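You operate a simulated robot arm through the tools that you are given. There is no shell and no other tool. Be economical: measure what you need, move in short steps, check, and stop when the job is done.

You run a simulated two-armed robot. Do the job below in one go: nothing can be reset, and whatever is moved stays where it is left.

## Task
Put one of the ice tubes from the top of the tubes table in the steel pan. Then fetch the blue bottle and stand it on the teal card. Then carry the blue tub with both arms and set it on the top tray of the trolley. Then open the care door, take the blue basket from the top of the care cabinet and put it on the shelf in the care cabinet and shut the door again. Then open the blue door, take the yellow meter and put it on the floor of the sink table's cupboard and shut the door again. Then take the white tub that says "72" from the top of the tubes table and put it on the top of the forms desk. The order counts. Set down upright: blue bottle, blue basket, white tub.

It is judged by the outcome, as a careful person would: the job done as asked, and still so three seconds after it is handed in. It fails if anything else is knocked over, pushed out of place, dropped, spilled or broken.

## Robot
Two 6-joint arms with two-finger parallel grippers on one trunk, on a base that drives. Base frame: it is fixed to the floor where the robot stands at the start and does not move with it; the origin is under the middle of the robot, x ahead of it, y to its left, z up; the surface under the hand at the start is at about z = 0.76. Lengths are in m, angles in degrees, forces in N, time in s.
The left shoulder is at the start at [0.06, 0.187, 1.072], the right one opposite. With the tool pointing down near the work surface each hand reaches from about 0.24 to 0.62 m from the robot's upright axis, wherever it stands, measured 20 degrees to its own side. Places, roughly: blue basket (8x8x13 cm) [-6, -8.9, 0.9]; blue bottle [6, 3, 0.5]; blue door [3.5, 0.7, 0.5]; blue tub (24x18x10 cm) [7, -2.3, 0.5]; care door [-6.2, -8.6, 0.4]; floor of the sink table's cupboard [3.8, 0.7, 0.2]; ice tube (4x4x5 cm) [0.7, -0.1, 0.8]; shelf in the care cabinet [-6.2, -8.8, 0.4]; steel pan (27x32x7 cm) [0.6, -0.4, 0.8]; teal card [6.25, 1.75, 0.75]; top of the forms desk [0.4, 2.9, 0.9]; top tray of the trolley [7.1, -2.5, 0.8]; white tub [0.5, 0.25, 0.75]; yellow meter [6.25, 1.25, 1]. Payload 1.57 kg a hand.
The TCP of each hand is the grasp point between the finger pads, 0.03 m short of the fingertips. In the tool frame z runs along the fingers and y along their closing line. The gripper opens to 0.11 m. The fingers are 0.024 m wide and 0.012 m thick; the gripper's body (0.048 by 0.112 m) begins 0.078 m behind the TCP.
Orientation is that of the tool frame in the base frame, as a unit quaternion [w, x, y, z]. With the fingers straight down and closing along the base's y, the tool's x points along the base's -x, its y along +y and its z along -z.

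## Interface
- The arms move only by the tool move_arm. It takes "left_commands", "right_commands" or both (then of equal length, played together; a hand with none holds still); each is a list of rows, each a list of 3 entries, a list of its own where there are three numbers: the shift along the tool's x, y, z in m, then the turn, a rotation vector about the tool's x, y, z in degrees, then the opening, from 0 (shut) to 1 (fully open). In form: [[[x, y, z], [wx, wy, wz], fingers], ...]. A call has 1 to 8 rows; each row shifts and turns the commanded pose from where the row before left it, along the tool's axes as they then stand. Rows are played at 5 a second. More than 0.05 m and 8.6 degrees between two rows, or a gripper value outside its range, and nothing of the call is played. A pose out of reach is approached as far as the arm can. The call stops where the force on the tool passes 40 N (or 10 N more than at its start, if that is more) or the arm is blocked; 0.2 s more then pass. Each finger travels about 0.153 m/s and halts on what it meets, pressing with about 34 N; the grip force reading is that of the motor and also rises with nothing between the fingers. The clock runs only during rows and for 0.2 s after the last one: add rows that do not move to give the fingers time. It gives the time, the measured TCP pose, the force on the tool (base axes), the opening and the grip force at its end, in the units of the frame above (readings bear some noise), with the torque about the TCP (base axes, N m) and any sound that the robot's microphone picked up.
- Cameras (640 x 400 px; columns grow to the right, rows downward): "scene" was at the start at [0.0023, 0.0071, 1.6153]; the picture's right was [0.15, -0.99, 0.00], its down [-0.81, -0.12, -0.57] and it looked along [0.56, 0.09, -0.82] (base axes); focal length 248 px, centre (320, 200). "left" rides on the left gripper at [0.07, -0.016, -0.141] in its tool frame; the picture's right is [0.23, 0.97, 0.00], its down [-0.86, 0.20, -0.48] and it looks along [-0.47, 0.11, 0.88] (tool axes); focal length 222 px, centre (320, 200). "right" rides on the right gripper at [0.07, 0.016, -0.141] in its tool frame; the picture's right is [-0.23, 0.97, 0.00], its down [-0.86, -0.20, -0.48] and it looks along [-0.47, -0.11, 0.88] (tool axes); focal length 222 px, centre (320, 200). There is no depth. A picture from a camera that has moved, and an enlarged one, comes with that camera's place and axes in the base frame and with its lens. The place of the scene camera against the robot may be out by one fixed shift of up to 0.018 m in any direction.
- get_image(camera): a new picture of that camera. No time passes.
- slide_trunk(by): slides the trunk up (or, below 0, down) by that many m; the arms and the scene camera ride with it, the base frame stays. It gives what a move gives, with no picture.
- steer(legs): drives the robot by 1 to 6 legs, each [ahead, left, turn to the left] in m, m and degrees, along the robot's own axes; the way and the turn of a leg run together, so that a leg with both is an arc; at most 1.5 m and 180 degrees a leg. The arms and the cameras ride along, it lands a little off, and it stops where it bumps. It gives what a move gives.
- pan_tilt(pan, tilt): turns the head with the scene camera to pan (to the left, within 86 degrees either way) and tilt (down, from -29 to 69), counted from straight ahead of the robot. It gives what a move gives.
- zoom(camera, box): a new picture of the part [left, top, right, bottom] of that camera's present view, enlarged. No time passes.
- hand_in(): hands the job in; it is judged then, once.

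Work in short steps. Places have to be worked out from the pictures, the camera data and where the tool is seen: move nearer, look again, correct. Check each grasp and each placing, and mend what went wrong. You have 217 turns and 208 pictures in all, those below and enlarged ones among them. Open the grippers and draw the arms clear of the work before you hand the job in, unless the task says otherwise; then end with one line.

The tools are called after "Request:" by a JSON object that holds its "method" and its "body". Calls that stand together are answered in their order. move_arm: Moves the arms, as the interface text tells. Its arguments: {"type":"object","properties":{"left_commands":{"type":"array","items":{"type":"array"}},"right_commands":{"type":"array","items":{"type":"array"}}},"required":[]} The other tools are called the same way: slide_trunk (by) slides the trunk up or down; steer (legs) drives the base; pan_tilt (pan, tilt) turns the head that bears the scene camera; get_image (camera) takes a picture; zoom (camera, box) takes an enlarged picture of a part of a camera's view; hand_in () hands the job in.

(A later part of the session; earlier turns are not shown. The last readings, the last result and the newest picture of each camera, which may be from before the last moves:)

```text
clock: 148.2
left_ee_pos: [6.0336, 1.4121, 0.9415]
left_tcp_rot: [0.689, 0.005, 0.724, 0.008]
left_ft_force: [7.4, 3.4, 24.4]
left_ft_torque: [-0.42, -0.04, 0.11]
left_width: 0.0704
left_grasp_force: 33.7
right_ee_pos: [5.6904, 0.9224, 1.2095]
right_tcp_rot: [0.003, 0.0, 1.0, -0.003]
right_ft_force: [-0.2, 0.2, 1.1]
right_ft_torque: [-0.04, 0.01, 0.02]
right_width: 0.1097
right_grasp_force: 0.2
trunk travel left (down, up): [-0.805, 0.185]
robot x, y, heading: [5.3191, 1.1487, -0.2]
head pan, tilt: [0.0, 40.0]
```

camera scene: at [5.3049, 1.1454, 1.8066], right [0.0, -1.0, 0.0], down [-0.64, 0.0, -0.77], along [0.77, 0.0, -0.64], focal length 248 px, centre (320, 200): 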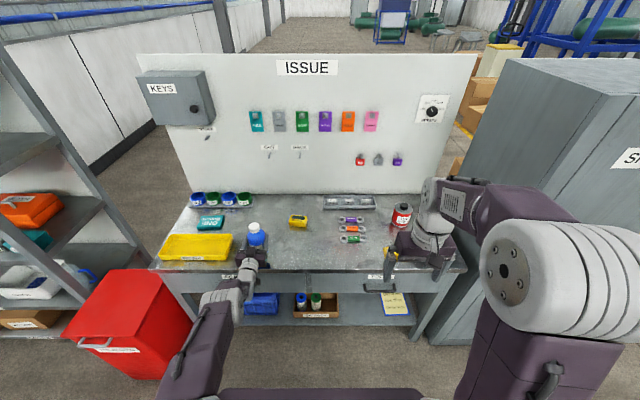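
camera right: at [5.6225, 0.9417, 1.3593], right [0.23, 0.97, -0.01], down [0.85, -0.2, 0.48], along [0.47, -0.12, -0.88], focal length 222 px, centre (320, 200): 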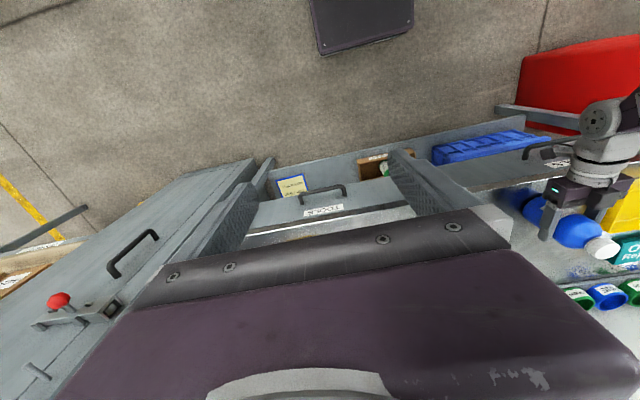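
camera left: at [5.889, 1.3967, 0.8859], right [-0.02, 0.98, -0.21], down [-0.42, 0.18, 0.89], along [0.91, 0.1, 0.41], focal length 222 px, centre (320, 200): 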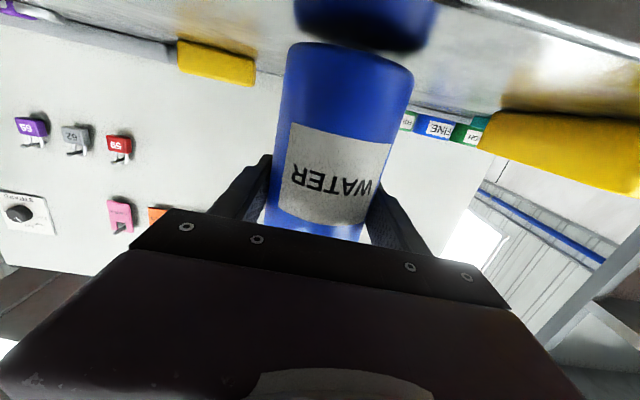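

Firm contact. I unload by 4 mm, open the left hand and back out.

Request:
{"method": "slide_trunk", "body": {"by": 0.005}}

Request:
{"method": "move_arm", "body": {"left_commands": [[[0, 0, 0], [0, 0, 0], 0.85], [[0, 0, 0], [0, 0, 0], 1], [[0, 0, 0], [0, 0, 0], 1]]}}

Request:
{"method": "steer", "body": {"legs": [[-0.2, 0, 0]]}}

Request:
{"method": "zoom", "body": {"camera": "scene", "box": [180, 150, 372, 270]}}

```text
clock: 148.8
left_ee_pos: [6.0326, 1.4115, 0.9431]
left_tcp_rot: [0.685, 0.007, 0.729, 0.006]
left_ft_force: [6.7, 2.7, 14.6]
left_ft_torque: [-0.44, -0.5, 0.2]
left_width: 0.0705
left_grasp_force: 33.8
right_ee_pos: [5.691, 0.9215, 1.2125]
right_tcp_rot: [0.002, 0.0, 1.0, -0.003]
right_ft_force: [-0.1, -0.2, -0.3]
right_ft_torque: [0.01, 0.02, 0.06]
right_width: 0.11
right_grasp_force: 0.1
trunk travel left (down, up): [-0.81, 0.18]
robot x, y, heading: [5.3199, 1.1487, -0.2]
head pan, tilt: [0.0, 40.0]
```

```text
clock: 149.6
left_ee_pos: [6.0342, 1.4115, 0.9419]
left_tcp_rot: [0.684, 0.003, 0.729, 0.009]
left_ft_force: [0.5, 0.4, -0.4]
left_ft_torque: [-0.01, 0.02, -0.02]
left_width: 0.1098
left_grasp_force: 0.0
right_ee_pos: [5.6924, 0.9226, 1.2126]
right_tcp_rot: [0.001, 0.0, 1.0, -0.005]
right_ft_force: [-0.3, 0.5, -0.2]
right_ft_torque: [-0.01, -0.01, -0.03]
right_width: 0.1095
right_grasp_force: 0.0
trunk travel left (down, up): [-0.81, 0.18]
robot x, y, heading: [5.3187, 1.1495, -0.1]
head pan, tilt: [0.0, 40.0]
```

```text
clock: 151.2
left_ee_pos: [5.8394, 1.4104, 0.9401]
left_tcp_rot: [0.684, 0.006, 0.73, 0.007]
left_ft_force: [0.2, 0.8, -0.7]
left_ft_torque: [0.02, -0.01, -0.04]
left_width: 0.11
left_grasp_force: 0.0
right_ee_pos: [5.496, 0.9227, 1.2129]
right_tcp_rot: [0.001, 0.001, 1.0, -0.003]
right_ft_force: [0.9, -0.2, 0.5]
right_ft_torque: [0.02, 0.01, -0.02]
right_width: 0.11
right_grasp_force: 0.1
trunk travel left (down, up): [-0.81, 0.18]
robot x, y, heading: [5.1213, 1.1489, -0.2]
head pan, tilt: [0.0, 40.0]
```

```text
3.33 times, centred on (276, 210) of scene
camera zoom: at [5.1412, 1.1452, 1.7465], right [0.0, -1.0, 0.0], down [-0.64, 0.0, -0.76], along [0.76, 0.0, -0.64], focal length 827 px, centre (467, 167)
```

zoom: 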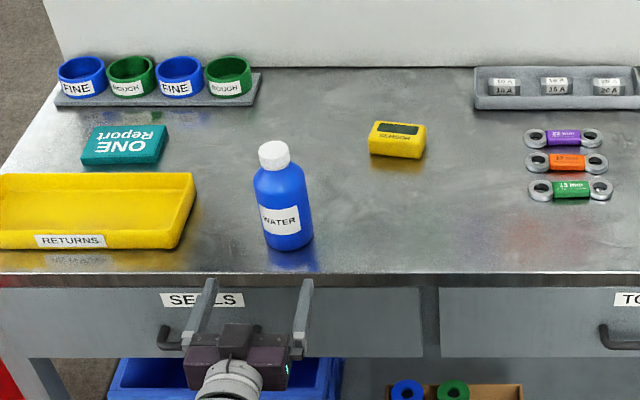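

The bottle stands. I turn the left tool back to point down.

Request:
{"method": "move_arm", "body": {"left_commands": [[[0, 0, 0], [0, 8.2, 0], 1], [[0, 0, 0], [0, 8.2, 0], 1], [[0, 0, 0], [0, 8.2, 0], 1], [[0, 0, 0], [0, 8.2, 0], 1], [[0, 0, 0], [0, 8.2, 0], 1], [[0, 0, 0], [0, 8.2, 0], 1], [[0, 0, 0], [0, 8.2, 0], 1], [[0, 0, 0], [0, 8.2, 0], 1]]}}

Request:
{"method": "move_arm", "body": {"left_commands": [[[0, 0, 0], [0, 8.2, 0], 1], [[0, 0, 0], [0, 8.2, 0], 1], [[0, 0, 0], [0, 4.0, 0], 1], [[0, 0, 0], [0, 0, 0], 1]]}}

```text
clock: 153.0
left_ee_pos: [5.7933, 1.4088, 0.9526]
left_tcp_rot: [0.18, 0.001, 0.984, 0.008]
left_ft_force: [-0.2, -0.2, 0.7]
left_ft_torque: [0.04, 0.01, -0.03]
left_width: 0.1101
left_grasp_force: 0.1
left hand out of reach, approached as far as the arm can: row 6, 7, 8
right_ee_pos: [5.4933, 0.9219, 1.2137]
right_tcp_rot: [0.003, 0.001, 1.0, -0.005]
right_ft_force: [0.0, -0.8, -0.1]
right_ft_torque: [-0.01, -0.03, 0.03]
right_width: 0.1101
right_grasp_force: 0.2
trunk travel left (down, up): [-0.81, 0.18]
robot x, y, heading: [5.1201, 1.1526, -0.0]
head pan, tilt: [0.0, 40.0]
```

```text
clock: 154.0
left_ee_pos: [5.7153, 1.3994, 0.9657]
left_tcp_rot: [0.003, -0.002, 1.0, 0.008]
left_ft_force: [0.3, -0.5, 0.2]
left_ft_torque: [0.04, -0.04, 0.01]
left_width: 0.1101
left_grasp_force: 0.1
left hand out of reach, approached as far as the arm can: row 1, 2, 3
right_ee_pos: [5.4935, 0.9227, 1.2134]
right_tcp_rot: [0.002, 0.001, 1.0, -0.004]
right_ft_force: [-0.2, 0.2, -0.6]
right_ft_torque: [0.01, -0.01, 0.02]
right_width: 0.11
right_grasp_force: 0.0
trunk travel left (down, up): [-0.81, 0.18]
robot x, y, heading: [5.1207, 1.154, -0.0]
head pan, tilt: [0.0, 40.0]
```

Tool is down again. I raise the trunk, draw the hand back a little, and drive so it comes over the bottle.

Request:
{"method": "slide_trunk", "body": {"by": 0.17}}

Request:
{"method": "move_arm", "body": {"left_commands": [[[0.04, 0, 0], [0, 0, 0], 1], [[0.03, 0, 0], [0, 0, 0], 1], [[0, 0, 0], [0, 0, 0], 1]]}}

Request:
{"method": "steer", "body": {"legs": [[0.33, 0.012, 0]]}}

Request:
{"method": "get_image", "body": {"camera": "left"}}

```text
clock: 155.9
left_ee_pos: [5.7167, 1.3991, 1.1369]
left_tcp_rot: [0.004, -0.001, 1.0, 0.009]
left_ft_force: [0.6, -0.6, -0.3]
left_ft_torque: [-0.02, 0.0, -0.01]
left_width: 0.1102
left_grasp_force: 0.0
right_ee_pos: [5.4954, 0.9229, 1.3829]
right_tcp_rot: [0.001, 0.001, 1.0, -0.003]
right_ft_force: [0.0, -0.3, 0.2]
right_ft_torque: [0.0, -0.02, -0.01]
right_width: 0.1102
right_grasp_force: 0.1
trunk travel left (down, up): [-0.98, 0.01]
robot x, y, heading: [5.1227, 1.1526, 0.1]
head pan, tilt: [0.0, 40.0]
```

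```text
clock: 156.7
left_ee_pos: [5.646, 1.3992, 1.1332]
left_tcp_rot: [0.004, 0.0, 1.0, 0.009]
left_ft_force: [-0.1, 0.4, -0.2]
left_ft_torque: [0.02, -0.03, 0.01]
left_width: 0.1103
left_grasp_force: 0.1
right_ee_pos: [5.4944, 0.9229, 1.3823]
right_tcp_rot: [0.0, 0.001, 1.0, -0.004]
right_ft_force: [0.0, 0.4, -0.8]
right_ft_torque: [0.01, 0.01, -0.03]
right_width: 0.1099
right_grasp_force: 0.1
trunk travel left (down, up): [-0.98, 0.01]
robot x, y, heading: [5.1222, 1.1489, 0.2]
head pan, tilt: [0.0, 40.0]
```

```text
clock: 158.9
left_ee_pos: [5.9749, 1.4061, 1.1363]
left_tcp_rot: [0.005, 0.001, 1.0, 0.008]
left_ft_force: [-0.1, -0.5, -0.3]
left_ft_torque: [0.01, -0.06, -0.02]
left_width: 0.1098
left_grasp_force: 0.2
right_ee_pos: [5.8184, 0.9304, 1.3846]
right_tcp_rot: [0.003, 0.004, 1.0, -0.004]
right_ft_force: [-0.6, 0.2, 0.1]
right_ft_torque: [0.0, -0.03, -0.01]
right_width: 0.1101
right_grasp_force: 0.0
trunk travel left (down, up): [-0.98, 0.01]
robot x, y, heading: [5.4524, 1.1597, -0.6]
head pan, tilt: [0.0, 40.0]
```

```text
147 pictures are left
camera left: at [5.9031, 1.3888, 1.2757], right [-0.22, 0.97, 0.01], down [0.85, 0.19, 0.49], along [0.47, 0.12, -0.87], focal length 222 px, centre (320, 200)
```

left: 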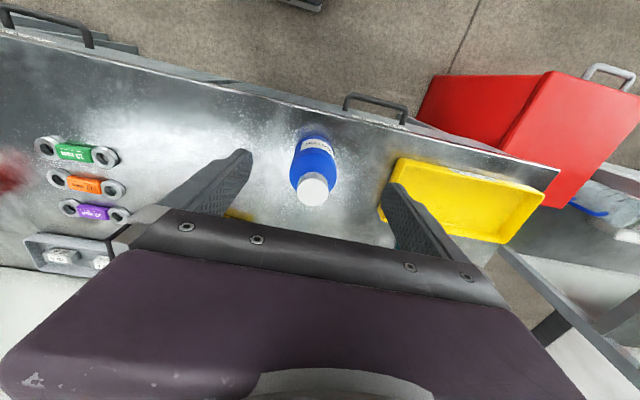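

The cap is seen at about (6.027, 1.41). I move over it and descend to just above.

Request:
{"method": "move_arm", "body": {"left_commands": [[[-0.03, 0.003, 0], [0, 0, 0], 1], [[-0.024, 0.002, 0], [0, 0, 0], 1], [[0, 0, 0.04], [0, 0, 0], 1]]}}

Request:
{"method": "get_image", "body": {"camera": "left"}}

Request:
{"method": "get_image", "body": {"camera": "scene"}}

```text
clock: 159.7
left_ee_pos: [6.0309, 1.4114, 1.0946]
left_tcp_rot: [0.003, 0.002, 1.0, 0.009]
left_ft_force: [0.2, -0.1, -0.7]
left_ft_torque: [-0.01, 0.0, 0.0]
left_width: 0.1099
left_grasp_force: 0.0
right_ee_pos: [5.8234, 0.9301, 1.3834]
right_tcp_rot: [0.001, 0.004, 1.0, -0.005]
right_ft_force: [-0.1, 0.0, 0.3]
right_ft_torque: [0.05, -0.01, 0.03]
right_width: 0.1097
right_grasp_force: 0.0
trunk travel left (down, up): [-0.98, 0.01]
robot x, y, heading: [5.4511, 1.1608, -0.5]
head pan, tilt: [0.0, 40.0]
```

```text
146 pictures are left
camera left: at [5.9602, 1.3941, 1.235], right [-0.22, 0.97, 0.02], down [0.85, 0.19, 0.49], along [0.47, 0.12, -0.87], focal length 222 px, centre (320, 200)
```

left: 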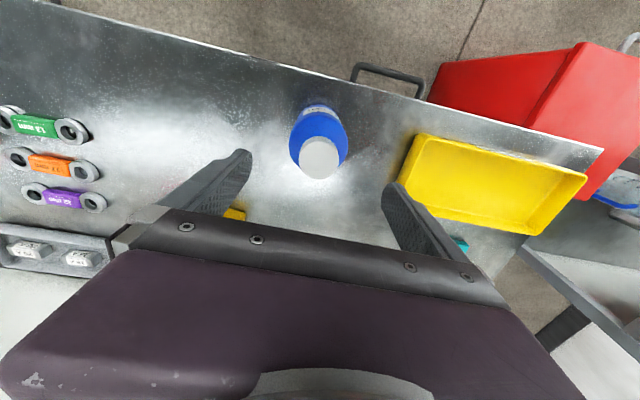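

```text
145 pictures are left
camera scene: at [5.4687, 1.1556, 1.9166], right [-0.01, -1.0, 0.0], down [-0.64, 0.0, -0.77], along [0.77, -0.01, -0.64], focal length 248 px, centre (320, 200)
```

scene: 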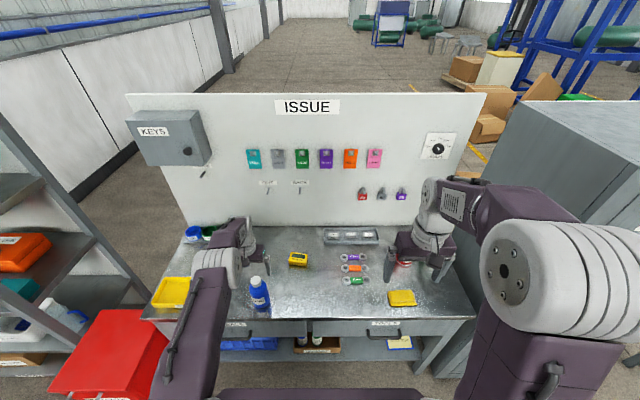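

Cap centre about (6.033, 1.412), top ≈1.02. I descend 0.10 and close.

Request:
{"method": "move_arm", "body": {"left_commands": [[[-0.002, 0.001, 0.04], [0, 0, 0], 1], [[0, 0, 0.035], [0, 0, 0], 1], [[0, 0, 0.027], [0, 0, 0], 1], [[0, 0, 0], [0, 0, 0], 0.6], [[0, 0, 0], [0, 0, 0], 0.5], [[0, 0, 0], [0, 0, 0], 0.5]]}}

Request:
{"method": "zoom", "body": {"camera": "scene", "box": [180, 210, 372, 330]}}

```text
clock: 161.1
left_ee_pos: [6.008, 1.4123, 1.0016]
left_tcp_rot: [0.003, 0.002, 1.0, 0.009]
left_ft_force: [-0.6, 0.2, 0.1]
left_ft_torque: [0.18, 0.0, 0.02]
left_width: 0.0655
left_grasp_force: 33.9
left hand out of reach, approached as far as the arm can: row 1, 2, 3
right_ee_pos: [5.8222, 0.9317, 1.3829]
right_tcp_rot: [0.001, 0.003, 1.0, -0.004]
right_ft_force: [0.1, -0.1, 0.4]
right_ft_torque: [-0.02, 0.04, 0.04]
right_width: 0.11
right_grasp_force: 0.1
trunk travel left (down, up): [-0.98, 0.01]
robot x, y, heading: [5.4562, 1.1613, -0.1]
head pan, tilt: [0.0, 40.0]
```

```text
3.33 times, centred on (276, 270) of scene
camera zoom: at [5.4683, 1.1554, 1.9165], right [-0.01, -1.0, 0.0], down [-0.64, 0.0, -0.77], along [0.77, -0.01, -0.64], focal length 827 px, centre (467, -33)
```

zoom: 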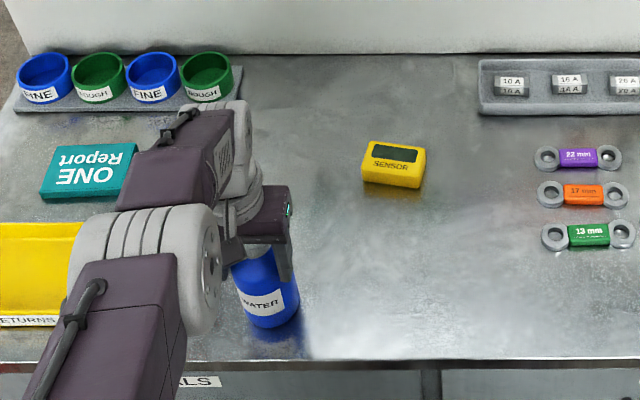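

The reach fell ~15 mm short, so the grip is off-centre. I open, drive 0.018 ahead and re-grip.

Request:
{"method": "move_arm", "body": {"left_commands": [[[0, 0, 0], [0, 0, 0], 1], [[0, 0, 0], [0, 0, 0], 1], [[0, 0, 0], [0, 0, 0], 1]]}}

Request:
{"method": "steer", "body": {"legs": [[0.02, 0, 0]]}}

Request:
{"method": "move_arm", "body": {"left_commands": [[[0, 0, 0], [0, 0, 0], 0.6], [[0, 0, 0], [0, 0, 0], 0.5], [[0, 0, 0], [0, 0, 0], 0.5]]}}

```text
clock: 161.9
left_ee_pos: [6.0086, 1.4103, 1.0019]
left_tcp_rot: [0.005, 0.002, 1.0, 0.009]
left_ft_force: [0.0, -0.8, -0.7]
left_ft_torque: [-0.01, 0.0, 0.04]
left_width: 0.1103
left_grasp_force: 0.0
right_ee_pos: [5.8232, 0.9309, 1.3835]
right_tcp_rot: [0.002, 0.004, 1.0, -0.004]
right_ft_force: [-0.1, -0.5, -0.8]
right_ft_torque: [-0.01, 0.03, -0.01]
right_width: 0.1097
right_grasp_force: 0.1
trunk travel left (down, up): [-0.98, 0.01]
robot x, y, heading: [5.4542, 1.1621, -0.4]
head pan, tilt: [0.0, 40.0]
```

```text
clock: 162.7
left_ee_pos: [6.0239, 1.4107, 1.0038]
left_tcp_rot: [0.005, 0.003, 1.0, 0.008]
left_ft_force: [-1.9, 0.0, 0.6]
left_ft_torque: [0.0, -0.08, 0.01]
left_width: 0.1103
left_grasp_force: 0.2
right_ee_pos: [5.8366, 0.9301, 1.3852]
right_tcp_rot: [0.003, 0.004, 1.0, -0.003]
right_ft_force: [-0.1, -0.3, -0.5]
right_ft_torque: [-0.04, -0.07, -0.01]
right_width: 0.1101
right_grasp_force: 0.1
trunk travel left (down, up): [-0.98, 0.01]
robot x, y, heading: [5.4756, 1.1637, -0.6]
head pan, tilt: [0.0, 40.0]
```

```text
clock: 163.5
left_ee_pos: [6.0276, 1.4115, 1.0035]
left_tcp_rot: [0.005, 0.002, 1.0, 0.01]
left_ft_force: [0.1, 4.0, 12.4]
left_ft_torque: [0.81, -0.61, 0.14]
left_width: 0.0698
left_grasp_force: 33.9
right_ee_pos: [5.841, 0.9309, 1.3842]
right_tcp_rot: [0.003, 0.003, 1.0, -0.004]
right_ft_force: [-0.3, -0.5, 0.5]
right_ft_torque: [0.0, 0.03, 0.03]
right_width: 0.11
right_grasp_force: 0.0
trunk travel left (down, up): [-0.98, 0.01]
robot x, y, heading: [5.4718, 1.1584, -0.6]
head pan, tilt: [0.0, 40.0]
```

Now centred (0.070). I lift 0.11.

Request:
{"method": "move_arm", "body": {"left_commands": [[[0, 0, -0.03], [0, 0, 0], 0.5], [[0, 0, -0.04], [0, 0, 0], 0.5], [[0, 0, -0.04], [0, 0, 0], 0.5]]}}

Request:
{"method": "zoom", "body": {"camera": "scene", "box": [150, 190, 342, 310]}}

Request:
{"method": "get_image", "body": {"camera": "left"}}

```text
clock: 164.3
left_ee_pos: [6.029, 1.4054, 1.1123]
left_tcp_rot: [0.003, 0.003, 1.0, 0.009]
left_ft_force: [-0.4, 0.6, -4.9]
left_ft_torque: [0.01, 0.01, -0.02]
left_width: 0.0631
left_grasp_force: 33.9
right_ee_pos: [5.8421, 0.9302, 1.3842]
right_tcp_rot: [0.002, 0.004, 1.0, -0.003]
right_ft_force: [-0.5, 0.3, -0.7]
right_ft_torque: [-0.03, -0.04, -0.03]
right_width: 0.1101
right_grasp_force: 0.0
trunk travel left (down, up): [-0.98, 0.01]
robot x, y, heading: [5.4721, 1.162, -0.5]
head pan, tilt: [0.0, 40.0]
```

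```text
3.33 times, centred on (246, 250) of scene
camera zoom: at [5.487, 1.1547, 1.9165], right [-0.01, -1.0, 0.0], down [-0.64, 0.01, -0.77], along [0.77, -0.01, -0.64], focal length 827 px, centre (567, 33)
```

zoom: 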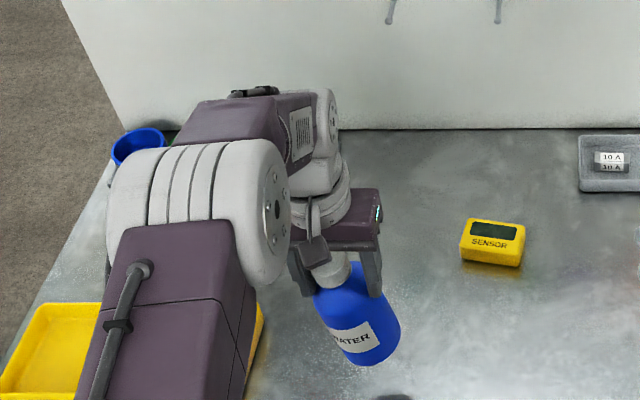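

```text
142 pictures are left
camera left: at [5.9564, 1.3885, 1.2523], right [-0.22, 0.97, 0.02], down [0.85, 0.19, 0.49], along [0.47, 0.12, -0.87], focal length 222 px, centre (320, 200)
```

left: 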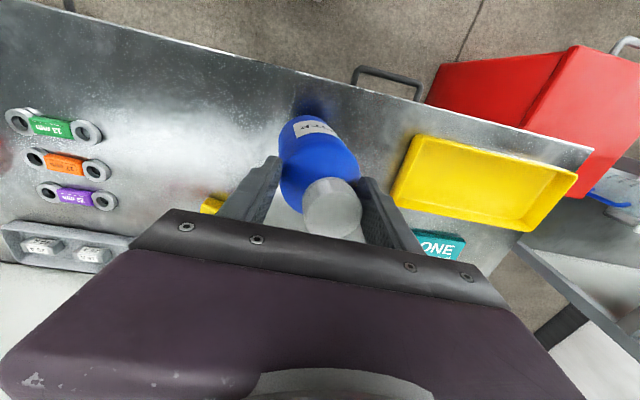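

The bottle was held too high (on its shoulder) and leans ~9°. I set it back down slowly, then re-grip lower.

Request:
{"method": "move_arm", "body": {"left_commands": [[[0, 0, 0.04], [0, 0, 0], 0.5], [[0, 0, 0.035], [0, 0, 0], 0.5], [[0, 0, 0.015], [0, 0, 0], 0.5], [[0, 0, 0.006], [0, 0, 0], 0.5]]}}

Request:
{"method": "zoom", "body": {"camera": "scene", "box": [150, 190, 342, 310]}}

```text
clock: 165.3
left_ee_pos: [6.03, 1.4105, 1.0154]
left_tcp_rot: [0.003, 0.002, 1.0, 0.01]
left_ft_force: [0.3, 0.1, -4.8]
left_ft_torque: [0.01, 0.05, 0.01]
left_width: 0.063
left_grasp_force: 34.4
right_ee_pos: [5.8431, 0.9311, 1.3824]
right_tcp_rot: [0.001, 0.003, 1.0, -0.004]
right_ft_force: [0.0, 0.1, 0.6]
right_ft_torque: [0.02, 0.01, 0.01]
right_width: 0.11
right_grasp_force: 0.1
trunk travel left (down, up): [-0.98, 0.01]
robot x, y, heading: [5.4699, 1.1596, -0.6]
head pan, tilt: [0.0, 40.0]
```

```text
3.33 times, centred on (246, 250) of scene
camera zoom: at [5.4898, 1.1556, 1.9165], right [-0.01, -1.0, 0.0], down [-0.64, 0.0, -0.77], along [0.77, -0.01, -0.64], focal length 827 px, centre (567, 33)
```

zoom: 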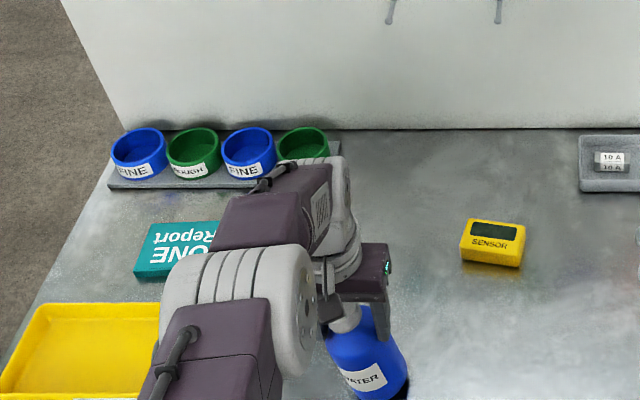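

Not yet touching; I continue in small steps.

Request:
{"method": "move_arm", "body": {"left_commands": [[[0, 0, 0.005], [0, 0, 0], 0.5], [[0, 0, 0.005], [0, 0, 0], 0.5], [[0, 0, 0.004], [0, 0, 0], 0.5], [[0, 0, 0], [0, 0, 0], 0.5]]}}

```text
clock: 166.0
left_ee_pos: [6.0316, 1.4112, 1.0122]
left_tcp_rot: [0.011, 0.001, 1.0, 0.011]
left_ft_force: [-7.5, -3.0, 32.1]
left_ft_torque: [0.06, 1.07, 0.25]
left_width: 0.0634
left_grasp_force: 34.2
right_ee_pos: [5.8386, 0.9277, 1.3845]
right_tcp_rot: [0.004, 0.003, 1.0, -0.002]
right_ft_force: [0.8, 0.5, 0.2]
right_ft_torque: [-0.05, -0.02, -0.02]
right_width: 0.1098
right_grasp_force: 0.0
trunk travel left (down, up): [-0.98, 0.01]
robot x, y, heading: [5.474, 1.1586, -0.2]
head pan, tilt: [0.0, 40.0]
stopped in row 3 (left hand): the force on the tool passed its limit at 46 N (the readings are from after the stop); the commanded pose is now the measured one
```

Contact made. I open gently so it can settle upright between the fingers.

Request:
{"method": "move_arm", "body": {"left_commands": [[[0, 0, 0], [0, 0, 0], 0.62], [[0, 0, 0], [0, 0, 0], 0.68], [[0, 0, 0], [0, 0, 0], 0.75], [[0, 0, 0], [0, 0, 0], 0.85], [[0, 0, 0], [0, 0, 0], 1], [[0, 0, 0], [0, 0, 0], 1]]}}

Request:
{"method": "zoom", "body": {"camera": "scene", "box": [150, 190, 342, 310]}}

Request:
{"method": "get_image", "body": {"camera": "left"}}

```text
clock: 167.4
left_ee_pos: [6.0345, 1.4123, 1.0066]
left_tcp_rot: [0.009, 0.003, 1.0, 0.01]
left_ft_force: [0.7, -0.2, -0.2]
left_ft_torque: [0.0, 0.02, 0.02]
left_width: 0.11
left_grasp_force: 0.1
right_ee_pos: [5.8425, 0.9308, 1.3825]
right_tcp_rot: [0.001, 0.004, 1.0, -0.003]
right_ft_force: [-0.6, 0.1, 0.4]
right_ft_torque: [-0.01, 0.01, 0.03]
right_width: 0.1102
right_grasp_force: 0.0
trunk travel left (down, up): [-0.98, 0.01]
robot x, y, heading: [5.4705, 1.1598, -0.6]
head pan, tilt: [0.0, 40.0]
```

```text
3.33 times, centred on (246, 250) of scene
camera zoom: at [5.4877, 1.1548, 1.9165], right [-0.01, -1.0, 0.0], down [-0.64, 0.01, -0.77], along [0.77, -0.01, -0.64], focal length 827 px, centre (567, 33)
```

zoom: 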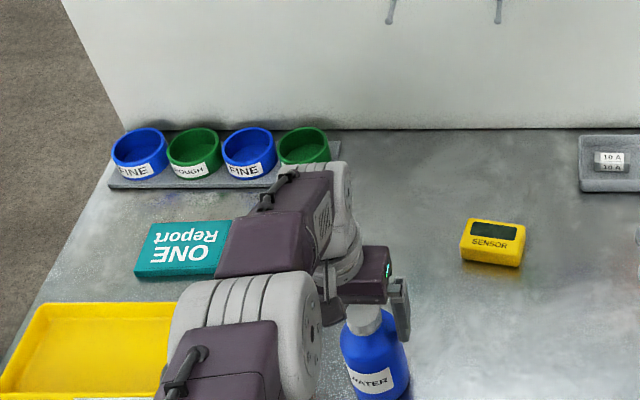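

```text
139 pictures are left
camera left: at [5.9607, 1.3936, 1.1465], right [-0.22, 0.97, 0.02], down [0.85, 0.19, 0.5], along [0.48, 0.12, -0.87], focal length 222 px, centre (320, 200)
```

left: 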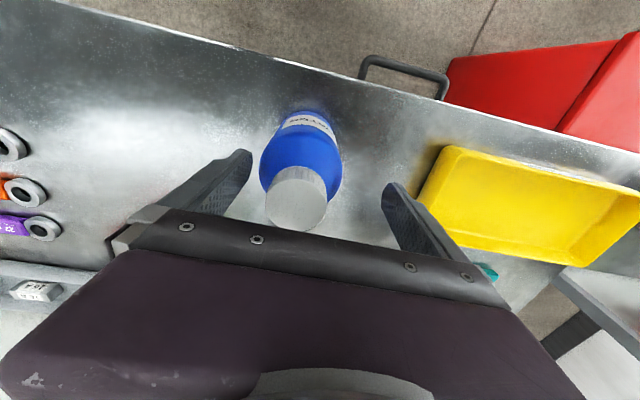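

It stands upright, now at y≈1.396. I shift the hand -0.016 in y, and lower by the trunk 0.04 before closing.

Request:
{"method": "move_arm", "body": {"left_commands": [[[0, -0.016, 0], [0, 0, 0], 1], [[0, 0, 0], [0, 0, 0], 1]]}}

Request:
{"method": "slide_trunk", "body": {"by": -0.02}}

Request:
{"method": "slide_trunk", "body": {"by": -0.018}}

Request:
{"method": "get_image", "body": {"camera": "left"}}

```text
clock: 168.0
left_ee_pos: [6.0318, 1.3943, 1.0062]
left_tcp_rot: [0.008, 0.002, 1.0, 0.01]
left_ft_force: [-0.3, -0.1, 0.0]
left_ft_torque: [-0.02, 0.0, -0.02]
left_width: 0.1101
left_grasp_force: 0.1
right_ee_pos: [5.8423, 0.9304, 1.3831]
right_tcp_rot: [0.002, 0.004, 1.0, -0.004]
right_ft_force: [-0.3, 0.2, 0.0]
right_ft_torque: [-0.01, 0.02, 0.03]
right_width: 0.1101
right_grasp_force: 0.0
trunk travel left (down, up): [-0.98, 0.01]
robot x, y, heading: [5.4754, 1.1589, -0.6]
head pan, tilt: [0.0, 40.0]
```

```text
clock: 168.7
left_ee_pos: [6.0338, 1.3953, 0.9868]
left_tcp_rot: [0.007, 0.002, 1.0, 0.01]
left_ft_force: [-0.1, -0.5, 0.8]
left_ft_torque: [-0.02, 0.01, -0.01]
left_width: 0.1102
left_grasp_force: 0.1
right_ee_pos: [5.8435, 0.9304, 1.3632]
right_tcp_rot: [0.002, 0.003, 1.0, -0.004]
right_ft_force: [0.2, -0.2, 0.2]
right_ft_torque: [0.01, 0.02, 0.02]
right_width: 0.1101
right_grasp_force: 0.0
trunk travel left (down, up): [-0.96, 0.03]
robot x, y, heading: [5.4683, 1.1589, -0.4]
head pan, tilt: [0.0, 40.0]
```

```text
clock: 169.3
left_ee_pos: [6.0347, 1.3947, 0.9678]
left_tcp_rot: [0.008, 0.003, 1.0, 0.009]
left_ft_force: [0.7, 0.2, -0.1]
left_ft_torque: [0.01, -0.01, 0.0]
left_width: 0.1105
left_grasp_force: 0.0
right_ee_pos: [5.8432, 0.9301, 1.3451]
right_tcp_rot: [0.001, 0.003, 1.0, -0.004]
right_ft_force: [-0.5, -0.6, 0.0]
right_ft_torque: [0.0, 0.0, 0.0]
right_width: 0.1098
right_grasp_force: 0.1
trunk travel left (down, up): [-0.942, 0.048]
robot x, y, heading: [5.4741, 1.1598, -0.4]
head pan, tilt: [0.0, 40.0]
```

```text
138 pictures are left
camera left: at [5.9614, 1.3772, 1.1075], right [-0.22, 0.97, 0.02], down [0.85, 0.19, 0.5], along [0.48, 0.12, -0.87], focal length 222 px, centre (320, 200)
```

left: 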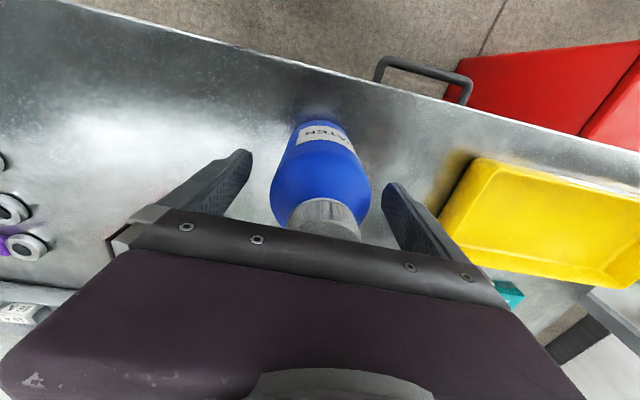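

Room remains under the palm; I lower 8 mm more and close.

Request:
{"method": "slide_trunk", "body": {"by": -0.008}}

Request:
{"method": "move_arm", "body": {"left_commands": [[[0, 0, 0], [0, 0, 0], 0.7], [[0, 0, 0], [0, 0, 0], 0.5], [[0, 0, 0], [0, 0, 0], 0.5]]}}

Request:
{"method": "slide_trunk", "body": {"by": 0.05}}

Request:
{"method": "get_image", "body": {"camera": "left"}}

Request:
{"method": "zoom", "body": {"camera": "scene", "box": [150, 190, 342, 310]}}

```text
clock: 169.9
left_ee_pos: [6.0346, 1.3958, 0.9602]
left_tcp_rot: [0.008, 0.002, 1.0, 0.009]
left_ft_force: [1.2, -0.2, 0.6]
left_ft_torque: [0.0, -0.04, -0.02]
left_width: 0.11
left_grasp_force: 0.2
right_ee_pos: [5.8442, 0.9313, 1.3367]
right_tcp_rot: [0.001, 0.004, 1.0, -0.004]
right_ft_force: [-0.4, -0.7, 0.8]
right_ft_torque: [-0.03, 0.01, -0.05]
right_width: 0.1098
right_grasp_force: 0.1
trunk travel left (down, up): [-0.934, 0.056]
robot x, y, heading: [5.4741, 1.1586, -0.5]
head pan, tilt: [0.0, 40.0]
```

```text
clock: 170.7
left_ee_pos: [6.0335, 1.3962, 0.9606]
left_tcp_rot: [0.008, 0.003, 1.0, 0.009]
left_ft_force: [-0.4, -1.0, 2.6]
left_ft_torque: [-0.3, 0.06, 0.02]
left_width: 0.0705
left_grasp_force: 34.1
right_ee_pos: [5.8423, 0.9313, 1.3372]
right_tcp_rot: [0.002, 0.004, 1.0, -0.004]
right_ft_force: [-0.2, -0.4, -0.8]
right_ft_torque: [0.01, 0.02, 0.01]
right_width: 0.1099
right_grasp_force: 0.0
trunk travel left (down, up): [-0.934, 0.056]
robot x, y, heading: [5.4698, 1.1602, -0.4]
head pan, tilt: [0.0, 40.0]
```

```text
clock: 171.6
left_ee_pos: [6.0331, 1.3945, 1.0085]
left_tcp_rot: [0.007, 0.002, 1.0, 0.009]
left_ft_force: [0.4, 0.0, -5.8]
left_ft_torque: [-0.01, 0.03, -0.01]
left_width: 0.0702
left_grasp_force: 34.2
right_ee_pos: [5.8437, 0.9311, 1.3871]
right_tcp_rot: [0.001, 0.004, 1.0, -0.004]
right_ft_force: [-0.7, 1.2, 0.5]
right_ft_torque: [0.05, 0.04, 0.02]
right_width: 0.1101
right_grasp_force: 0.1
trunk travel left (down, up): [-0.984, 0.006]
robot x, y, heading: [5.4716, 1.161, -0.6]
head pan, tilt: [0.0, 40.0]
```

```text
137 pictures are left
camera left: at [5.9619, 1.3776, 1.1491], right [-0.22, 0.97, 0.02], down [0.85, 0.19, 0.5], along [0.48, 0.12, -0.87], focal length 222 px, centre (320, 200)
```

left: 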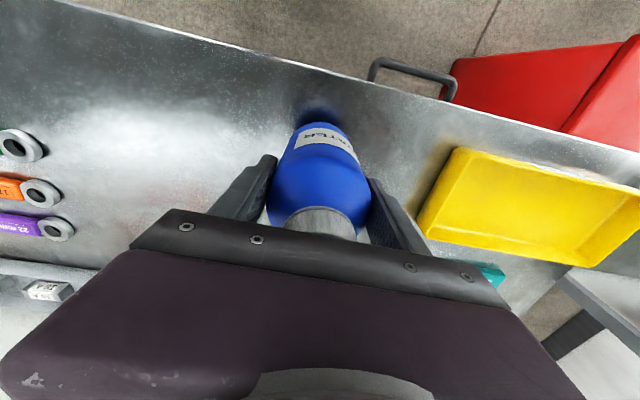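

```text
3.33 times, centred on (246, 250) of scene
camera zoom: at [5.4899, 1.1557, 1.9205], right [-0.01, -1.0, 0.0], down [-0.64, 0.0, -0.77], along [0.77, -0.01, -0.64], focal length 827 px, centre (567, 33)
```

zoom: 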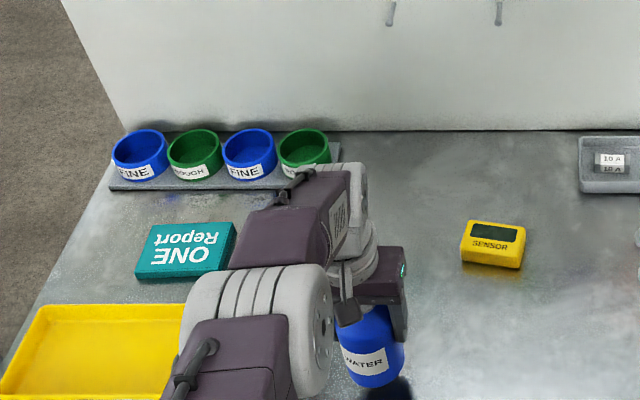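

Upright and secure; bottle bottom is ~0.11 below TCP. I raise 4 cm and drive left, then ahead to bring it over the card (6.25, 1.72).

Request:
{"method": "move_arm", "body": {"left_commands": [[[0, 0, -0.03], [0, 0, 0], 0.5], [[0, 0, -0.02], [0, 0, 0], 0.5]]}}

Request:
{"method": "steer", "body": {"legs": [[0, 0.325, 0.5], [0.19, 0, 0]]}}

Request:
{"method": "get_image", "body": {"camera": "left"}}

Request:
{"method": "get_image", "body": {"camera": "scene"}}

```text
clock: 172.2
left_ee_pos: [6.034, 1.3942, 1.0608]
left_tcp_rot: [0.008, 0.003, 1.0, 0.009]
left_ft_force: [1.1, -0.3, -4.9]
left_ft_torque: [0.0, 0.02, -0.03]
left_width: 0.0703
left_grasp_force: 33.9
right_ee_pos: [5.8433, 0.9312, 1.3873]
right_tcp_rot: [0.001, 0.003, 1.0, -0.003]
right_ft_force: [0.1, 0.6, 0.5]
right_ft_torque: [-0.04, -0.02, 0.06]
right_width: 0.1102
right_grasp_force: 0.1
trunk travel left (down, up): [-0.984, 0.006]
robot x, y, heading: [5.4704, 1.1583, -0.3]
head pan, tilt: [0.0, 40.0]
```

```text
clock: 175.6
left_ee_pos: [6.2234, 1.7244, 1.0616]
left_tcp_rot: [0.009, 0.001, 1.0, 0.01]
left_ft_force: [-0.9, 0.0, -5.4]
left_ft_torque: [0.0, 0.03, 0.01]
left_width: 0.0702
left_grasp_force: 33.7
right_ee_pos: [6.0332, 1.2598, 1.3885]
right_tcp_rot: [0.004, 0.002, 1.0, -0.005]
right_ft_force: [0.3, -0.1, 0.1]
right_ft_torque: [-0.01, -0.04, 0.0]
right_width: 0.1102
right_grasp_force: 0.1
trunk travel left (down, up): [-0.984, 0.006]
robot x, y, heading: [5.6623, 1.4851, -0.1]
head pan, tilt: [0.0, 40.0]
```

```text
135 pictures are left
camera left: at [6.1494, 1.7063, 1.2014], right [-0.23, 0.97, 0.01], down [0.85, 0.19, 0.5], along [0.48, 0.13, -0.87], focal length 222 px, centre (320, 200)
```

left: 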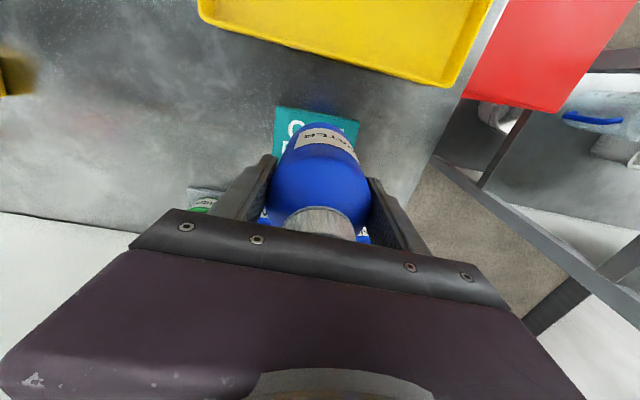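

```text
134 pictures are left
camera scene: at [5.6754, 1.4832, 1.9206], right [0.0, -1.0, 0.0], down [-0.64, 0.0, -0.77], along [0.77, 0.0, -0.64], focal length 248 px, centre (320, 200)
```

scene: 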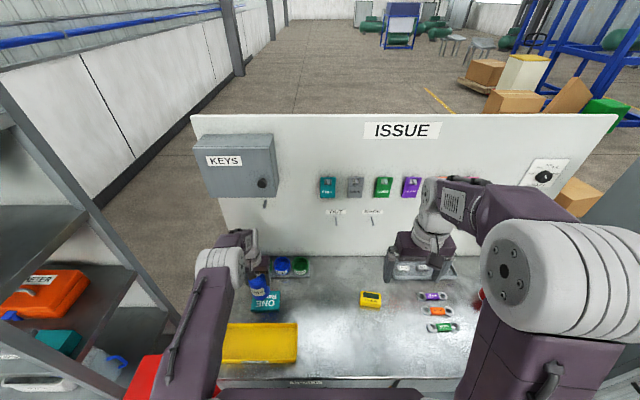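

Card spans x 6.20–6.29, y 1.664–1.778. I move 0.022 ahead and lower by the trunk.

Request:
{"method": "steer", "body": {"legs": [[0.022, -0.002, 0]]}}

Request:
{"method": "slide_trunk", "body": {"by": -0.06}}

Request:
{"method": "get_image", "body": {"camera": "left"}}

Request:
{"method": "zoom", "body": {"camera": "scene", "box": [200, 230, 328, 310]}}

```text
clock: 176.3
left_ee_pos: [6.243, 1.7229, 1.0618]
left_tcp_rot: [0.009, 0.001, 1.0, 0.01]
left_ft_force: [-1.0, 0.7, -4.9]
left_ft_torque: [0.01, -0.01, 0.03]
left_width: 0.0705
left_grasp_force: 34.1
right_ee_pos: [6.0519, 1.2583, 1.3899]
right_tcp_rot: [0.004, 0.002, 1.0, -0.004]
right_ft_force: [0.3, -0.1, 0.3]
right_ft_torque: [0.0, -0.1, 0.02]
right_width: 0.11
right_grasp_force: 0.1
trunk travel left (down, up): [-0.984, 0.006]
robot x, y, heading: [5.6863, 1.4863, -0.2]
head pan, tilt: [0.0, 40.0]
```

```text
clock: 177.3
left_ee_pos: [6.2488, 1.7221, 0.9977]
left_tcp_rot: [0.006, 0.001, 1.0, 0.009]
left_ft_force: [1.3, 0.3, -5.2]
left_ft_torque: [0.0, 0.02, 0.0]
left_width: 0.0703
left_grasp_force: 33.7
right_ee_pos: [6.0612, 1.2562, 1.3258]
right_tcp_rot: [0.001, 0.002, 1.0, -0.005]
right_ft_force: [0.2, 0.4, -0.1]
right_ft_torque: [-0.04, 0.04, 0.0]
right_width: 0.11
right_grasp_force: 0.0
trunk travel left (down, up): [-0.924, 0.066]
robot x, y, heading: [5.6858, 1.483, -0.3]
head pan, tilt: [0.0, 40.0]
```

```text
133 pictures are left
camera left: at [6.1764, 1.7041, 1.1388], right [-0.23, 0.97, 0.02], down [0.85, 0.19, 0.49], along [0.48, 0.13, -0.87], focal length 222 px, centre (320, 200)
```

left: 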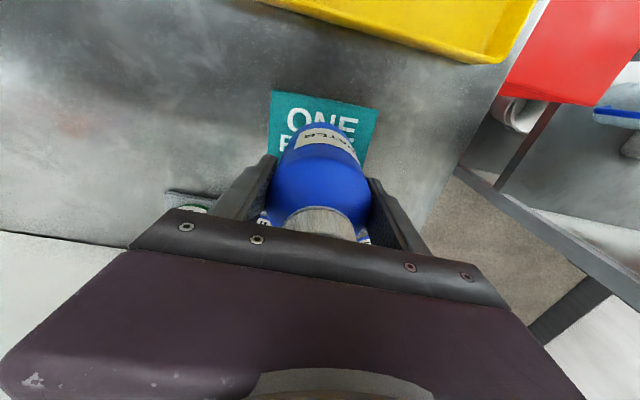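

```text
5.00 times, centred on (264, 270) of scene
camera zoom: at [5.7061, 1.481, 1.8605], right [-0.01, -1.0, 0.0], down [-0.64, 0.0, -0.76], along [0.76, 0.0, -0.64], focal length 1241 px, centre (600, -150)
```

zoom: 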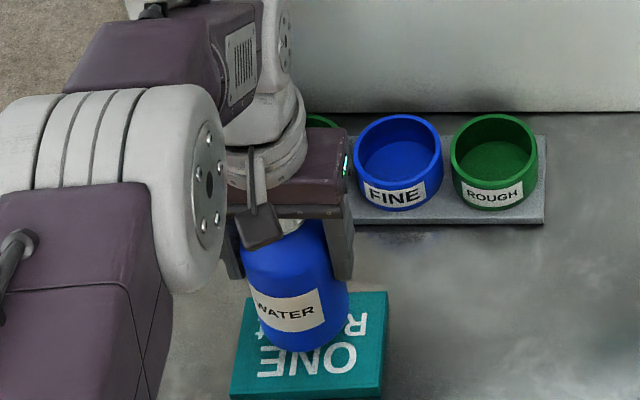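

Centred over the card. I lower the rest in small steps.

Request:
{"method": "slide_trunk", "body": {"by": -0.012}}

Request:
{"method": "slide_trunk", "body": {"by": -0.004}}

Request:
{"method": "slide_trunk", "body": {"by": -0.004}}

```text
clock: 177.9
left_ee_pos: [6.2476, 1.7232, 0.9875]
left_tcp_rot: [0.007, 0.0, 1.0, 0.01]
left_ft_force: [0.1, -0.5, -6.0]
left_ft_torque: [0.01, 0.05, 0.02]
left_width: 0.0703
left_grasp_force: 34.3
right_ee_pos: [6.0592, 1.2577, 1.3144]
right_tcp_rot: [0.001, 0.002, 1.0, -0.005]
right_ft_force: [-0.3, 0.9, 0.5]
right_ft_torque: [0.0, 0.04, 0.02]
right_width: 0.1099
right_grasp_force: 0.0
trunk travel left (down, up): [-0.912, 0.078]
robot x, y, heading: [5.6825, 1.4856, -0.1]
head pan, tilt: [0.0, 40.0]
```

```text
clock: 178.5
left_ee_pos: [6.2476, 1.7227, 0.9839]
left_tcp_rot: [0.007, 0.001, 1.0, 0.01]
left_ft_force: [0.2, -0.9, -5.9]
left_ft_torque: [0.03, 0.02, -0.04]
left_width: 0.0704
left_grasp_force: 33.6
right_ee_pos: [6.06, 1.2585, 1.3114]
right_tcp_rot: [0.001, 0.002, 1.0, -0.004]
right_ft_force: [0.9, 0.4, 0.3]
right_ft_torque: [-0.03, 0.02, -0.01]
right_width: 0.1097
right_grasp_force: 0.1
trunk travel left (down, up): [-0.908, 0.082]
robot x, y, heading: [5.6865, 1.4865, -0.4]
head pan, tilt: [0.0, 40.0]
```

```text
clock: 179.0
left_ee_pos: [6.2478, 1.7223, 0.9791]
left_tcp_rot: [0.007, 0.001, 1.0, 0.01]
left_ft_force: [-0.8, 0.1, -5.8]
left_ft_torque: [0.02, 0.03, 0.04]
left_width: 0.0699
left_grasp_force: 33.8
right_ee_pos: [6.0597, 1.2568, 1.3061]
right_tcp_rot: [0.001, 0.002, 1.0, -0.005]
right_ft_force: [-0.4, -0.3, 0.4]
right_ft_torque: [0.02, -0.02, -0.01]
right_width: 0.1099
right_grasp_force: 0.1
trunk travel left (down, up): [-0.904, 0.086]
robot x, y, heading: [5.6887, 1.4839, -0.1]
head pan, tilt: [0.0, 40.0]
```

Request:
{"method": "slide_trunk", "body": {"by": -0.004}}

Request:
{"method": "slide_trunk", "body": {"by": -0.003}}

Request:
{"method": "slide_trunk", "body": {"by": -0.003}}

```text
clock: 179.5
left_ee_pos: [6.2463, 1.7224, 0.9777]
left_tcp_rot: [0.008, 0.0, 1.0, 0.009]
left_ft_force: [-1.3, -0.3, 2.4]
left_ft_torque: [-0.2, 0.07, -0.03]
left_width: 0.0703
left_grasp_force: 33.8
right_ee_pos: [6.0574, 1.2572, 1.3027]
right_tcp_rot: [0.001, 0.002, 1.0, -0.004]
right_ft_force: [0.7, -0.7, -0.2]
right_ft_torque: [0.02, 0.0, 0.01]
right_width: 0.11
right_grasp_force: 0.0
trunk travel left (down, up): [-0.9, 0.09]
robot x, y, heading: [5.6848, 1.4828, -0.1]
head pan, tilt: [0.0, 40.0]
```

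```text
clock: 180.1
left_ee_pos: [6.2467, 1.7229, 0.9772]
left_tcp_rot: [0.011, 0.0, 1.0, 0.01]
left_ft_force: [-1.2, 2.3, 23.0]
left_ft_torque: [-0.48, 0.15, 0.02]
left_width: 0.0704
left_grasp_force: 33.9
right_ee_pos: [6.0558, 1.2555, 1.302]
right_tcp_rot: [0.002, 0.002, 1.0, -0.004]
right_ft_force: [-0.1, -0.7, 0.2]
right_ft_torque: [-0.03, 0.03, 0.01]
right_width: 0.11
right_grasp_force: 0.0
trunk travel left (down, up): [-0.897, 0.093]
robot x, y, heading: [5.6837, 1.4824, -0.3]
head pan, tilt: [0.0, 40.0]
```

```text
clock: 180.6
left_ee_pos: [6.2459, 1.7212, 0.9732]
left_tcp_rot: [0.011, 0.0, 1.0, 0.012]
left_ft_force: [3.5, 3.3, 30.3]
left_ft_torque: [-0.48, -0.29, 0.23]
left_width: 0.0702
left_grasp_force: 34.3
right_ee_pos: [6.0548, 1.2567, 1.2989]
right_tcp_rot: [0.003, 0.002, 1.0, -0.003]
right_ft_force: [0.6, -0.2, -0.3]
right_ft_torque: [0.02, -0.02, 0.03]
right_width: 0.1102
right_grasp_force: 0.0
trunk travel left (down, up): [-0.894, 0.096]
robot x, y, heading: [5.6868, 1.4841, -0.5]
head pan, tilt: [0.0, 40.0]
```

Down on the card. I unload slightly, release, and raise the arm clear.

Request:
{"method": "slide_trunk", "body": {"by": 0.005}}

Request:
{"method": "move_arm", "body": {"left_commands": [[[0, 0, 0], [0, 0, 0], 0.75], [[0, 0, 0], [0, 0, 0], 0.9], [[0, 0, 0], [0, 0, 0], 1], [[0, 0, -0.03], [0, 0, 0], 1], [[0, 0, -0.05], [0, 0, 0], 1], [[0, 0, -0.05], [0, 0, 0], 1]]}}

Request:
{"method": "zoom", "body": {"camera": "scene", "box": [200, 210, 360, 310]}}

```text
clock: 181.1
left_ee_pos: [6.2451, 1.7226, 0.9723]
left_tcp_rot: [0.005, 0.001, 1.0, 0.01]
left_ft_force: [1.6, -0.4, -0.9]
left_ft_torque: [-0.15, -0.14, 0.02]
left_width: 0.07
left_grasp_force: 33.7
right_ee_pos: [6.0576, 1.257, 1.3012]
right_tcp_rot: [0.002, 0.002, 1.0, -0.003]
right_ft_force: [-0.2, -1.2, -0.3]
right_ft_torque: [0.01, 0.0, 0.02]
right_width: 0.1099
right_grasp_force: 0.1
trunk travel left (down, up): [-0.899, 0.091]
robot x, y, heading: [5.6896, 1.486, -0.4]
head pan, tilt: [0.0, 40.0]
```

```text
clock: 182.5
left_ee_pos: [6.2423, 1.7189, 1.1073]
left_tcp_rot: [0.008, 0.0, 1.0, 0.01]
left_ft_force: [0.1, -0.1, 0.3]
left_ft_torque: [0.0, -0.02, -0.01]
left_width: 0.1101
left_grasp_force: 0.1
right_ee_pos: [6.0567, 1.2569, 1.303]
right_tcp_rot: [0.002, 0.002, 1.0, -0.004]
right_ft_force: [0.5, 0.8, 1.1]
right_ft_torque: [0.01, 0.0, 0.0]
right_width: 0.1101
right_grasp_force: 0.1
trunk travel left (down, up): [-0.899, 0.091]
robot x, y, heading: [5.687, 1.4825, -0.3]
head pan, tilt: [0.0, 40.0]
```

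```text
4.00 times, centred on (280, 260) of scene
camera zoom: at [5.7012, 1.4801, 1.8355], right [-0.01, -1.0, 0.0], down [-0.64, 0.0, -0.77], along [0.77, 0.0, -0.64], focal length 993 px, centre (480, -40)
```

zoom: 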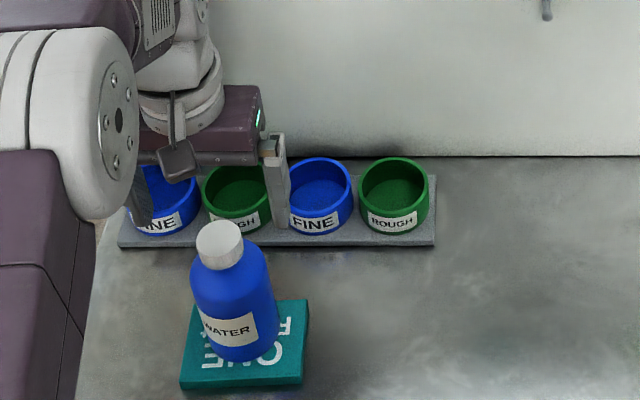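

The bottle stands upright on the teal card. Next the blue tub: I back away, turn to face -y, and drive down the lane.

Request:
{"method": "steer", "body": {"legs": [[-0.33, 0, 0]]}}

Request:
{"method": "move_arm", "body": {"left_commands": [[[0.03, 0, -0.035], [0, 0, 0], 1], [[0.03, 0, -0.035], [0, 0, 0], 1], [[0.03, 0, -0.035], [0, 0, 0], 1], [[0.04, 0, -0.02], [0, 0, 0], 1], [[0.04, 0, -0.02], [0, 0, 0], 1]]}}

Request:
{"method": "steer", "body": {"legs": [[0, 0, -89.7], [1.3, 0, 0], [1.1, 0, 0]]}}

Request:
{"method": "pan_tilt", "body": {"pan": 30, "tilt": 35}}

Request:
{"method": "get_image", "body": {"camera": "scene"}}

```text
clock: 184.7
left_ee_pos: [5.9085, 1.7213, 1.1048]
left_tcp_rot: [0.007, 0.0, 1.0, 0.01]
left_ft_force: [0.0, -0.3, 0.0]
left_ft_torque: [0.01, 0.02, 0.02]
left_width: 0.1099
left_grasp_force: 0.0
right_ee_pos: [5.7248, 1.2598, 1.3018]
right_tcp_rot: [0.0, 0.001, 1.0, -0.004]
right_ft_force: [-0.3, 0.4, -0.1]
right_ft_torque: [0.01, 0.0, 0.01]
right_width: 0.11
right_grasp_force: 0.1
trunk travel left (down, up): [-0.899, 0.091]
robot x, y, heading: [5.3496, 1.4838, -0.3]
head pan, tilt: [0.0, 40.0]
```

```text
clock: 185.9
left_ee_pos: [5.7313, 1.7178, 1.2496]
left_tcp_rot: [0.008, 0.0, 1.0, 0.011]
left_ft_force: [0.3, -0.4, 0.0]
left_ft_torque: [0.03, -0.02, -0.01]
left_width: 0.1101
left_grasp_force: 0.0
right_ee_pos: [5.72, 1.2598, 1.3033]
right_tcp_rot: [0.003, 0.001, 1.0, -0.003]
right_ft_force: [0.0, 0.7, -0.4]
right_ft_torque: [-0.01, 0.01, 0.01]
right_width: 0.1099
right_grasp_force: 0.1
trunk travel left (down, up): [-0.899, 0.091]
robot x, y, heading: [5.3514, 1.486, -0.1]
head pan, tilt: [0.0, 40.0]
```

```text
clock: 201.4
left_ee_pos: [5.6479, -1.2841, 1.2492]
left_tcp_rot: [0.012, 0.698, 0.716, 0.002]
left_ft_force: [0.1, 0.1, -0.3]
left_ft_torque: [-0.01, -0.03, 0.04]
left_width: 0.1099
left_grasp_force: 0.1
right_ee_pos: [5.187, -1.2822, 1.3032]
right_tcp_rot: [-0.002, 0.699, 0.715, -0.003]
right_ft_force: [-0.2, 0.2, -0.2]
right_ft_torque: [-0.02, -0.01, -0.01]
right_width: 0.1102
right_grasp_force: 0.2
trunk travel left (down, up): [-0.899, 0.091]
robot x, y, heading: [5.4037, -0.9044, -89.0]
head pan, tilt: [0.0, 40.0]
```

```text
clock: 202.4
left_ee_pos: [5.6467, -1.2851, 1.248]
left_tcp_rot: [0.013, 0.699, 0.715, 0.002]
left_ft_force: [0.1, -0.4, -0.3]
left_ft_torque: [0.0, -0.06, -0.03]
left_width: 0.1102
left_grasp_force: 0.1
right_ee_pos: [5.187, -1.2846, 1.3016]
right_tcp_rot: [-0.001, 0.699, 0.715, -0.003]
right_ft_force: [-0.2, 0.1, 0.0]
right_ft_torque: [0.02, -0.04, -0.02]
right_width: 0.1101
right_grasp_force: 0.0
trunk travel left (down, up): [-0.899, 0.091]
robot x, y, heading: [5.4063, -0.9081, -89.0]
head pan, tilt: [30.0, 35.0]
```

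```text
130 pictures are left
camera scene: at [5.4413, -0.9266, 1.8431], right [-0.86, -0.52, 0.0], down [-0.3, 0.49, -0.82], along [0.42, -0.7, -0.57], focal length 248 px, centre (320, 200)
```

scene: 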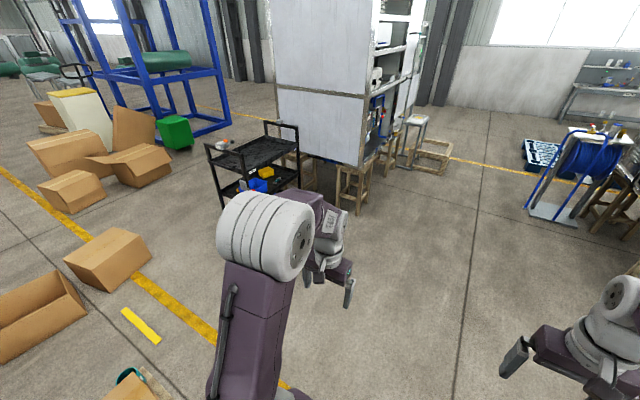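

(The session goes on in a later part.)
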